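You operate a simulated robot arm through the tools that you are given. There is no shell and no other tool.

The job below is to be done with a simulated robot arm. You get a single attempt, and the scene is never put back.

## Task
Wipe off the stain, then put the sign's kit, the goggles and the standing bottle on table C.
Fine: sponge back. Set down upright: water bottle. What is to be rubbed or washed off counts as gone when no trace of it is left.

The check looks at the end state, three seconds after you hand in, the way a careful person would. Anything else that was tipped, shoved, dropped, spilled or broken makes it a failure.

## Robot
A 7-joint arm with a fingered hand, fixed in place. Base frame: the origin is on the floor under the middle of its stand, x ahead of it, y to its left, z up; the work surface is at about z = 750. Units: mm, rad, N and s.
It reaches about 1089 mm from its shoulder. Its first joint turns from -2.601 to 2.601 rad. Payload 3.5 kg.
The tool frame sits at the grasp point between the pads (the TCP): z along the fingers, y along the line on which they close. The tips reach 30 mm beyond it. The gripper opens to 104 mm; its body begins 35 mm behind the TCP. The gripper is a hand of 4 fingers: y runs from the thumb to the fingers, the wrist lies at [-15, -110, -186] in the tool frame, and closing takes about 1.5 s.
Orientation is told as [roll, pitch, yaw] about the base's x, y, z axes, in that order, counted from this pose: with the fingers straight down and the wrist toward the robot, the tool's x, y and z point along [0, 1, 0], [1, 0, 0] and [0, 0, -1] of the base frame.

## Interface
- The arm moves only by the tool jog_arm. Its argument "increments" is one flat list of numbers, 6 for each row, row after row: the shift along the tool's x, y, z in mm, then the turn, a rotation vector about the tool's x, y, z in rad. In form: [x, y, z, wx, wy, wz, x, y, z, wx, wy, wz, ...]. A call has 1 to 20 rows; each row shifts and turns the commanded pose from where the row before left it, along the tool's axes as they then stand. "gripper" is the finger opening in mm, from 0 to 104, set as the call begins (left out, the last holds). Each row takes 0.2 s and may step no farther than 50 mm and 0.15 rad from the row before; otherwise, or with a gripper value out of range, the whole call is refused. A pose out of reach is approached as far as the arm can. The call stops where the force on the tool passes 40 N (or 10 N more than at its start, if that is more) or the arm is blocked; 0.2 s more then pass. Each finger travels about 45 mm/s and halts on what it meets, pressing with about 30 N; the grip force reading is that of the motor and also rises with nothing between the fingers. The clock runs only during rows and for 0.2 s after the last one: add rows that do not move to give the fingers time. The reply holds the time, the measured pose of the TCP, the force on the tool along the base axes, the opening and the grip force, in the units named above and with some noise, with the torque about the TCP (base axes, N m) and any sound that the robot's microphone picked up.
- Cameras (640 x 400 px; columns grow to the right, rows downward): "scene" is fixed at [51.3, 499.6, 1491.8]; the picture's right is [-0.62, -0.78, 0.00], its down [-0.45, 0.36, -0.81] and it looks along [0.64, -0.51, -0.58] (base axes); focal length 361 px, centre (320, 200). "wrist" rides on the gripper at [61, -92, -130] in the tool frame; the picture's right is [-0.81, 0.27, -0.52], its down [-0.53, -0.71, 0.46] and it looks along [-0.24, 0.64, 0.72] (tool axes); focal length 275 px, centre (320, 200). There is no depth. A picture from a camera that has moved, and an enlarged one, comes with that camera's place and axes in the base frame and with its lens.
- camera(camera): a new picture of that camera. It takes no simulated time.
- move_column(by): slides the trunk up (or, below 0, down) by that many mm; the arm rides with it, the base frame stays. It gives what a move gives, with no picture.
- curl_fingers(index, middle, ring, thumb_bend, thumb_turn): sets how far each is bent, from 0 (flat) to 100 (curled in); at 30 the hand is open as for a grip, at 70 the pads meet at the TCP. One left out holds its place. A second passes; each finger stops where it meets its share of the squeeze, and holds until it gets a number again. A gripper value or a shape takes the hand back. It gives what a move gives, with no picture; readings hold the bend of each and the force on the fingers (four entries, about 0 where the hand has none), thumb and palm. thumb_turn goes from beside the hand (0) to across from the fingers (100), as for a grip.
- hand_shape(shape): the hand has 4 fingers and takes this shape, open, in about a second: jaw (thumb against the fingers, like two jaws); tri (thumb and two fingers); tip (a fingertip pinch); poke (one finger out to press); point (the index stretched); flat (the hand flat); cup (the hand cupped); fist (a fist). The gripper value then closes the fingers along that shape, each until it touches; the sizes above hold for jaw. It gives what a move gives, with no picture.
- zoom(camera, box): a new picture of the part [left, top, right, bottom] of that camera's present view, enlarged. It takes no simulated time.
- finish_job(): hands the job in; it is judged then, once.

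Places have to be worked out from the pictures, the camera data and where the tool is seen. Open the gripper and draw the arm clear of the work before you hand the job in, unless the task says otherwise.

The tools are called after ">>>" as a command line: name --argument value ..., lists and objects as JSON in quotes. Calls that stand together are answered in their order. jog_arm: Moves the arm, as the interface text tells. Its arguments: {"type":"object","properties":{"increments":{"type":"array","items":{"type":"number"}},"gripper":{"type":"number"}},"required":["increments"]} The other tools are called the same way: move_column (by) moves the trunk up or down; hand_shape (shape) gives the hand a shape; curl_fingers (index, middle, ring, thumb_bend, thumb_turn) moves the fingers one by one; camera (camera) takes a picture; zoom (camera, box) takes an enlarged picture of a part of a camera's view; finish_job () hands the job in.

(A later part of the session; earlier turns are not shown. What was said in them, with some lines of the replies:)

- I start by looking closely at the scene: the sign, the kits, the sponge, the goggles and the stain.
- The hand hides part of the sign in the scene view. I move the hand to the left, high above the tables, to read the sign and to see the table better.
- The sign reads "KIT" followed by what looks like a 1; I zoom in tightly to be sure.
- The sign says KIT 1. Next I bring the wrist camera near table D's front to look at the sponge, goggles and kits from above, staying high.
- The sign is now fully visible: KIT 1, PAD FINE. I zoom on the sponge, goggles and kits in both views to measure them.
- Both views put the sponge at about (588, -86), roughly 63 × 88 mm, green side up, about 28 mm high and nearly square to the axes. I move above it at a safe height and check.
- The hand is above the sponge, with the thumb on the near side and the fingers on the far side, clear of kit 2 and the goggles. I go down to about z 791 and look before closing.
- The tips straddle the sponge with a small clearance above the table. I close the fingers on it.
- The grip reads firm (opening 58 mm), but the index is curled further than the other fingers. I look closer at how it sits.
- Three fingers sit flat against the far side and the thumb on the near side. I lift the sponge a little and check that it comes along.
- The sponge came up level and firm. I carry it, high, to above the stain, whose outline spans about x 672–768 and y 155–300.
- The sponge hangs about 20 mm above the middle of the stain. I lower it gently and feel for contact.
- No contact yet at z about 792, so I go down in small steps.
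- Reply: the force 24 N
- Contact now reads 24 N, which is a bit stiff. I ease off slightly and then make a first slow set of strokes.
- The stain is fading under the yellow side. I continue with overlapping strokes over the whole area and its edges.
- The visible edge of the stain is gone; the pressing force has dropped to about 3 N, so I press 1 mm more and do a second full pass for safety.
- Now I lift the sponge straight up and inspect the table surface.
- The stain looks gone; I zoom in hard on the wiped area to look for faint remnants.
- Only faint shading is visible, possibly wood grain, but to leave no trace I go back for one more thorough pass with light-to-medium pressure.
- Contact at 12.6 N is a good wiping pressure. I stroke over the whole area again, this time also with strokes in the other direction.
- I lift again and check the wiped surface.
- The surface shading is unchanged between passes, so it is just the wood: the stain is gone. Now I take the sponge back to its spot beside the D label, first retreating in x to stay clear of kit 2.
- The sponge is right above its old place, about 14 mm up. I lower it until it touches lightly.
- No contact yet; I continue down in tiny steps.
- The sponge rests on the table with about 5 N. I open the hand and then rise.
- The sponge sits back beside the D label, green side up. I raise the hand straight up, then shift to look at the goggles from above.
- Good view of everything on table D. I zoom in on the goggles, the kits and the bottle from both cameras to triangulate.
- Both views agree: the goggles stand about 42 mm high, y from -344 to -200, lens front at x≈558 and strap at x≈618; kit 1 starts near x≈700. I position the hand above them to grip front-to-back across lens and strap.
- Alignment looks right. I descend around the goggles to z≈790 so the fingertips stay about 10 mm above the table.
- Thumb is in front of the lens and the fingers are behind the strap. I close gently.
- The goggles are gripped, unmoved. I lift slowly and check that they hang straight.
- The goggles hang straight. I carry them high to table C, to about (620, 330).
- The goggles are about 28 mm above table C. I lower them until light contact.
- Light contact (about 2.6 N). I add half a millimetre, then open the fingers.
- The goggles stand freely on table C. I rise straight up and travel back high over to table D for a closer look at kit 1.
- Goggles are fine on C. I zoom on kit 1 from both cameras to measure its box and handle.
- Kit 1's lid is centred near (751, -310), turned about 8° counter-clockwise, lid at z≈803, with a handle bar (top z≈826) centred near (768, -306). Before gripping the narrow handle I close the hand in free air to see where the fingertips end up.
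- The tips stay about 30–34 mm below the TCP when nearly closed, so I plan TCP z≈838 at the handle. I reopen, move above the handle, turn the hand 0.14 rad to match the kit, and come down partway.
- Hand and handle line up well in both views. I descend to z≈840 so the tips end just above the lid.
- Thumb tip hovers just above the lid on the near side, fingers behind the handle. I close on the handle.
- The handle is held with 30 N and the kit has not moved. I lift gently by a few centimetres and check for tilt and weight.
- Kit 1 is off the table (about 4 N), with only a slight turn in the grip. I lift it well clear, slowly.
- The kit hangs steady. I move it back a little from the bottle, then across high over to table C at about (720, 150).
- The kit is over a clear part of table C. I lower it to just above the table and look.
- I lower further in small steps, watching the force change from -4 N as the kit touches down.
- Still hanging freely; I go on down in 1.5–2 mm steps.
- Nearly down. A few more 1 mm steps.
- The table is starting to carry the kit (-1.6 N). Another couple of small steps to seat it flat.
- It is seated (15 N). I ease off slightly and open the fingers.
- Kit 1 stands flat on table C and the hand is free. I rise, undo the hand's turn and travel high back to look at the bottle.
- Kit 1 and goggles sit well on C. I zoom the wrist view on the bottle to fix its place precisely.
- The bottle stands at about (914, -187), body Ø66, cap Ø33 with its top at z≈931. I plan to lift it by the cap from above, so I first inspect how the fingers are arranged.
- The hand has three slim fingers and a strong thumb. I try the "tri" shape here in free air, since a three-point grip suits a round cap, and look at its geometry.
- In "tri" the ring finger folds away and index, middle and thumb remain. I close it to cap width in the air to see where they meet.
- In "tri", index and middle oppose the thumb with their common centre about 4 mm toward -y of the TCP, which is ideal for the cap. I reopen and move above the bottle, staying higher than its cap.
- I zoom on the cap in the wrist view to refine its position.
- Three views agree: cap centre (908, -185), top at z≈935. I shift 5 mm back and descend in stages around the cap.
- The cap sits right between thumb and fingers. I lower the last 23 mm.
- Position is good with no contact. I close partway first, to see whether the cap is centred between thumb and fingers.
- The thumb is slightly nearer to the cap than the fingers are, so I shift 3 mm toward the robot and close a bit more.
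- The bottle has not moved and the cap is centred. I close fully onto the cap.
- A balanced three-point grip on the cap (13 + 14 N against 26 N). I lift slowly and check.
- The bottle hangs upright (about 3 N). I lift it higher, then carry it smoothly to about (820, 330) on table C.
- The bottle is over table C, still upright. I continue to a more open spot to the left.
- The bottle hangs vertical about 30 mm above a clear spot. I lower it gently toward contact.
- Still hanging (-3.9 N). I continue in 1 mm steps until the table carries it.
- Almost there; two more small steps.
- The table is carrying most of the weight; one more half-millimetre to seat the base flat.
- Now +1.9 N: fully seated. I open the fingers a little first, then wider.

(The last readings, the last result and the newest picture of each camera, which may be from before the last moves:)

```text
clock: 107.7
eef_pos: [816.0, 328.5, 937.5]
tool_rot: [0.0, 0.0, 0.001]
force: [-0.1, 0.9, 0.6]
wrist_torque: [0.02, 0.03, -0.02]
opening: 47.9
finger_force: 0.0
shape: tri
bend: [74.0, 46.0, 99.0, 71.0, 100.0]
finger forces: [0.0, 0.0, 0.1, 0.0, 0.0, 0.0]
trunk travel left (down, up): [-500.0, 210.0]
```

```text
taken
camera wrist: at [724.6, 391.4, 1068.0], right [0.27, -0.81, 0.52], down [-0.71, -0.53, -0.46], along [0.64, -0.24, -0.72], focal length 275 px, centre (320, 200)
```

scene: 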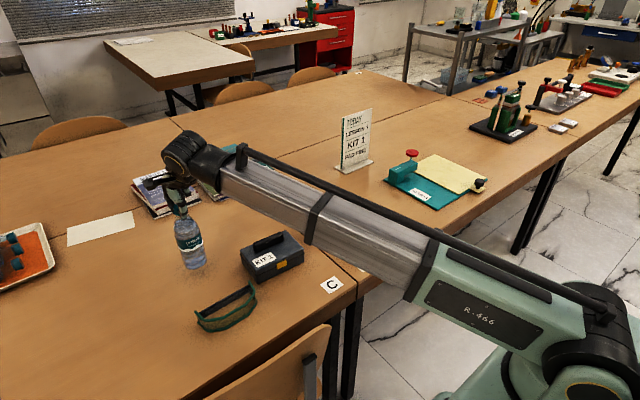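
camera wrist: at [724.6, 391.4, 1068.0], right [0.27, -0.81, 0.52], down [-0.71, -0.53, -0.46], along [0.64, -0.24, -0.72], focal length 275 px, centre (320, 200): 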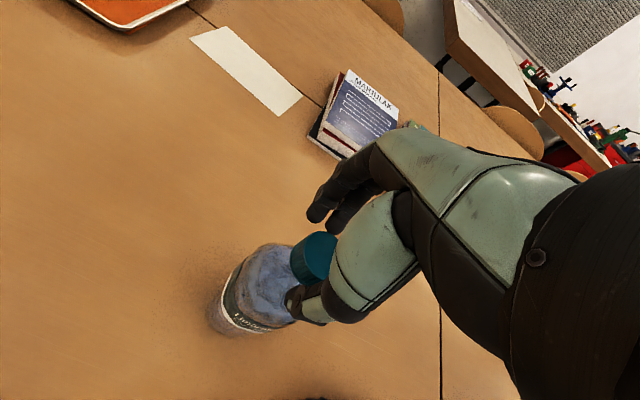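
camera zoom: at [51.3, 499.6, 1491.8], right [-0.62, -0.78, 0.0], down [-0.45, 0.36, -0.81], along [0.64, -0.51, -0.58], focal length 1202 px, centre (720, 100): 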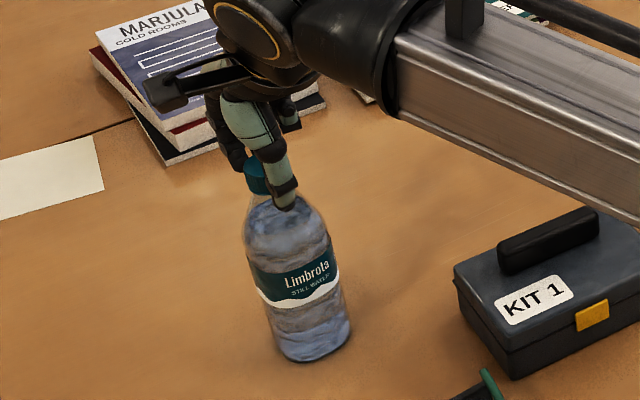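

The bottle stands by itself, upright. I open fully and then rise straight up, clear of the cap.

>>> jog_arm --increments '[0, 0, 0, 0, 0, 0, 0, 0, 0, 0, 0, 0, 0, 0, 0, 0, 0, 0, 0, 0, 0, 0, 0, 0, 0, 0, 0, 0, 0, 0, 0, 0, 0, 0, 0, 0]' --gripper 104

>>> jog_arm --increments '[0, 0, -15, 0, 0, 0, 0, 0, -25, 0, 0, 0, 0, 0, -35, 0, 0, 0, 0, 0, -40, 0, 0, 0, 0, 0, -40, 0, 0, 0, 0, 0, 0, 0, 0, 0]'

>>> camera --camera "wrist"

>>> camera --camera "scene"

```text
clock: 109.1
eef_pos: [815.6, 329.0, 938.7]
tool_rot: [0.0, 0.0, 0.0]
force: [0.5, 0.4, -0.4]
wrist_torque: [-0.02, -0.01, 0.01]
opening: 103.6
finger_force: 0.0
shape: tri
bend: [30.0, 30.0, 99.0, 30.0, 98.0]
finger forces: [0.0, 0.1, 0.1, 0.1, 0.0, 0.1]
trunk travel left (down, up): [-500.0, 210.0]
```

```text
clock: 110.5
eef_pos: [817.5, 331.2, 1091.2]
tool_rot: [0.0, 0.001, 0.0]
force: [-1.1, 0.8, -0.2]
wrist_torque: [0.01, 0.0, -0.02]
opening: 103.5
finger_force: 0.0
shape: tri
bend: [30.0, 30.0, 99.0, 30.0, 98.0]
finger forces: [0.1, 0.0, 0.0, 0.0, 0.1, 0.0]
trunk travel left (down, up): [-500.0, 210.0]
```

```text
taken
camera wrist: at [726.4, 393.8, 1222.4], right [0.28, -0.81, 0.52], down [-0.71, -0.53, -0.46], along [0.64, -0.24, -0.72], focal length 275 px, centre (320, 200)
```

wrist: 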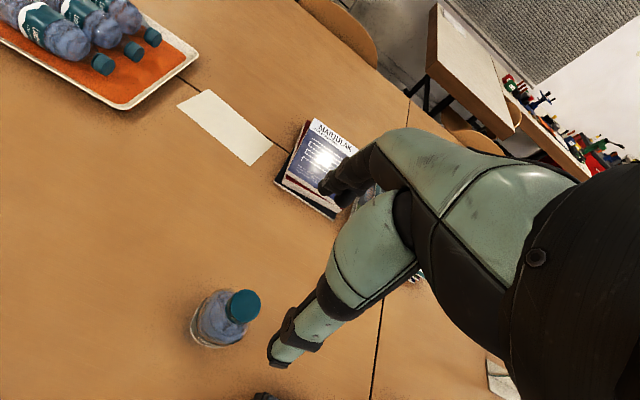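

```text
taken
```

scene: 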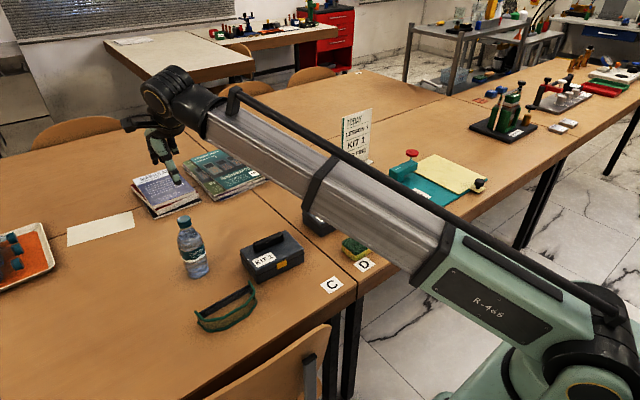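

The bottle stands upright on table C. I retract the arm high over to the right, clear of everything, and inspect the whole end state.

>>> jog_arm --increments '[-45, -18, 0, 0, 0, 0, -45, -18, 0, 0, 0, 0, -45, -18, 0, 0, 0, 0, -45, -18, 0, 0, 0, 0, -45, -18, 0, 0, 0, 0, -45, -18, 0, 0, 0, 0, -45, -18, 0, 0, 0, 0, -45, -18, 0, 0, 0, 0, -45, -18, 0, 0, 0, 0, -45, -18, 0, 0, 0, 0, -45, -18, 0, 0, 0, 0, -45, -18, 0, 0, 0, 0, -45, -18, 0, 0, 0, 0, -45, -18, 0, 0, 0, 0, 0, 0, 0, 0, 0, 0]'

>>> camera --camera "scene"

>>> zoom --camera "scene" --box '[160, 190, 400, 350]'

>>> camera --camera "wrist"

```text
clock: 113.7
eef_pos: [562.8, -296.8, 1092.7]
tool_rot: [-0.001, -0.001, -0.001]
force: [0.2, -0.4, -0.8]
wrist_torque: [0.01, -0.03, -0.01]
opening: 103.9
finger_force: 0.0
shape: tri
bend: [30.0, 30.0, 99.0, 30.0, 98.0]
finger forces: [0.0, 0.0, 0.1, 0.0, 0.0, 0.0]
trunk travel left (down, up): [-500.0, 210.0]
```

```text
taken
```

scene: 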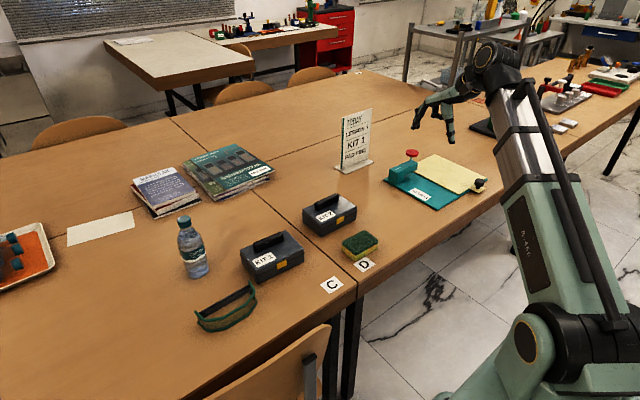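

```text
2.50 times, centred on (280, 270) of scene
camera zoom: at [51.3, 499.6, 1491.8], right [-0.62, -0.78, 0.0], down [-0.45, 0.36, -0.81], along [0.64, -0.51, -0.58], focal length 902 px, centre (420, 25)
```

zoom: 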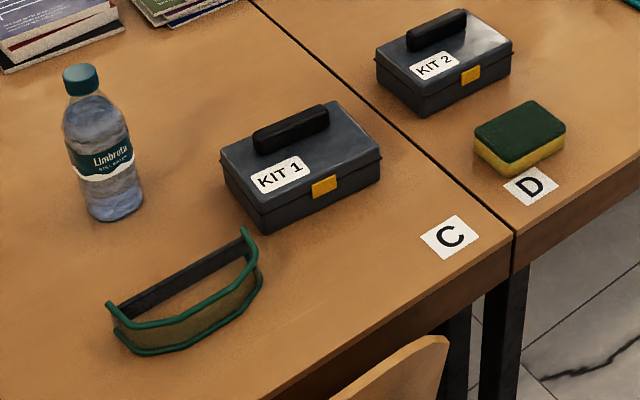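

```text
taken
camera wrist: at [471.3, -234.5, 1223.6], right [0.28, -0.81, 0.52], down [-0.71, -0.53, -0.46], along [0.64, -0.24, -0.72], focal length 275 px, centre (320, 200)
```

wrist: 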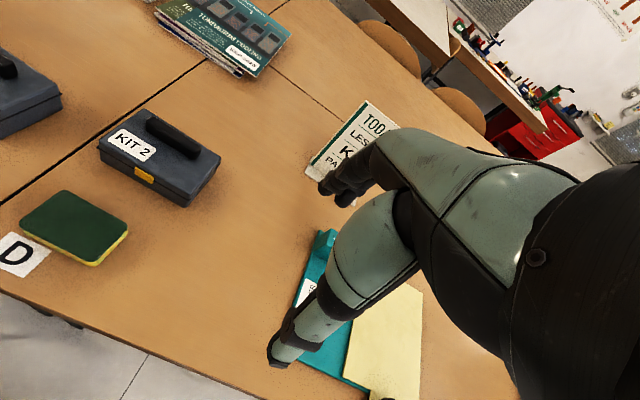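

Everything is in place: goggles, kit 1 and upright bottle on C, sponge back at D, nothing else moved. I take one last close look at the wiped area and the sponge.

>>> zoom --camera "scene" --box '[195, 225, 285, 305]'

>>> zoom --camera "scene" --box '[330, 215, 400, 280]'

>>> zoom --camera "scene" --box '[290, 90, 500, 240]'

```text
5.00 times, centred on (240, 265) of scene
camera zoom: at [51.3, 499.6, 1491.8], right [-0.62, -0.78, 0.0], down [-0.45, 0.36, -0.81], along [0.64, -0.51, -0.58], focal length 1803 px, centre (720, -125)
```

zoom: 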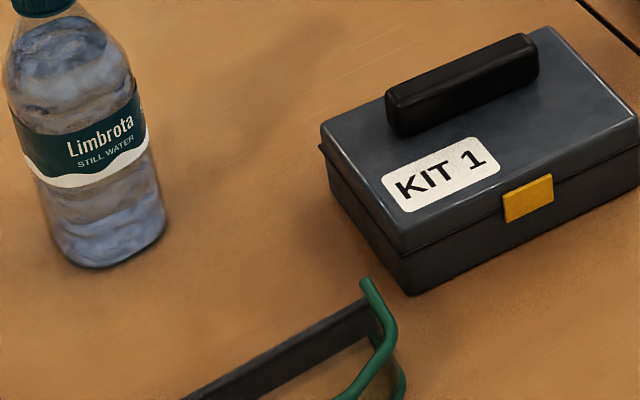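

```text
6.15 times, centred on (365, 248) of scene
camera zoom: at [51.3, 499.6, 1491.8], right [-0.62, -0.78, 0.0], down [-0.45, 0.36, -0.81], along [0.64, -0.51, -0.58], focal length 2219 px, centre (43, -92)
```

zoom: 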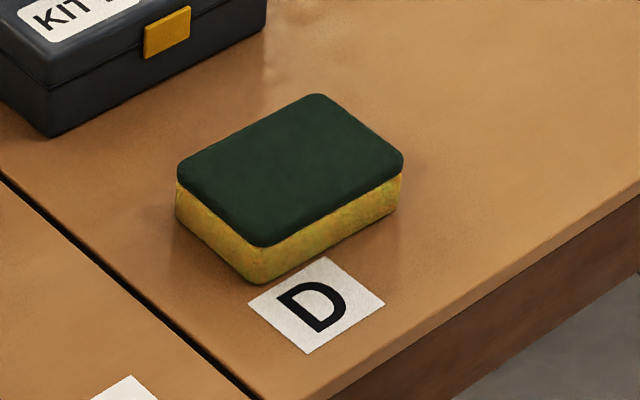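

```text
2.67 times, centred on (395, 165) of scene
camera zoom: at [51.3, 499.6, 1491.8], right [-0.62, -0.78, 0.0], down [-0.45, 0.36, -0.81], along [0.64, -0.51, -0.58], focal length 962 px, centre (120, 293)
```

zoom: 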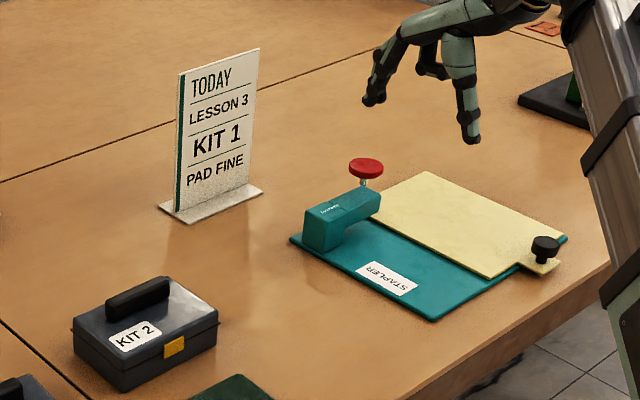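

The wiped wood is clean, and the sponge lies flat at its place. Kit 1, the goggles and the upright bottle are all on table C. The hand is open and clear of the work, so I hand the job in.

>>> finish_job

```text
The job is handed in.
```

I wiped off the stain and put kit 1, the goggles and the water bottle on table C. The job is handed in, but I haven't had the result of the check.

- **Stain:** I rubbed it off with the yellow side of the sponge, going over the whole area several times. In close-ups afterwards I saw only wood grain.
- **Pad:** the sign also says "PAD FINE". I wasn't sure which side of the sponge that meant. I chose yellow because it was already face down and less likely to scratch.
- **Sponge:** it is back beside the D label, green side up, about 7 mm from where it started.
- **Kit 1:** the sign says KIT 1, so I moved that one. It stands flat on table C and covers part of the spot where the stain was.
- **Goggles:** they stand on table C the same way up as before.
- **Water bottle:** it stands upright on table C, clear of the other items.

In the last pictures, kit 2, the sign and the stapler were still in place and nothing had tipped over. The hand is open and the arm is clear of the work.
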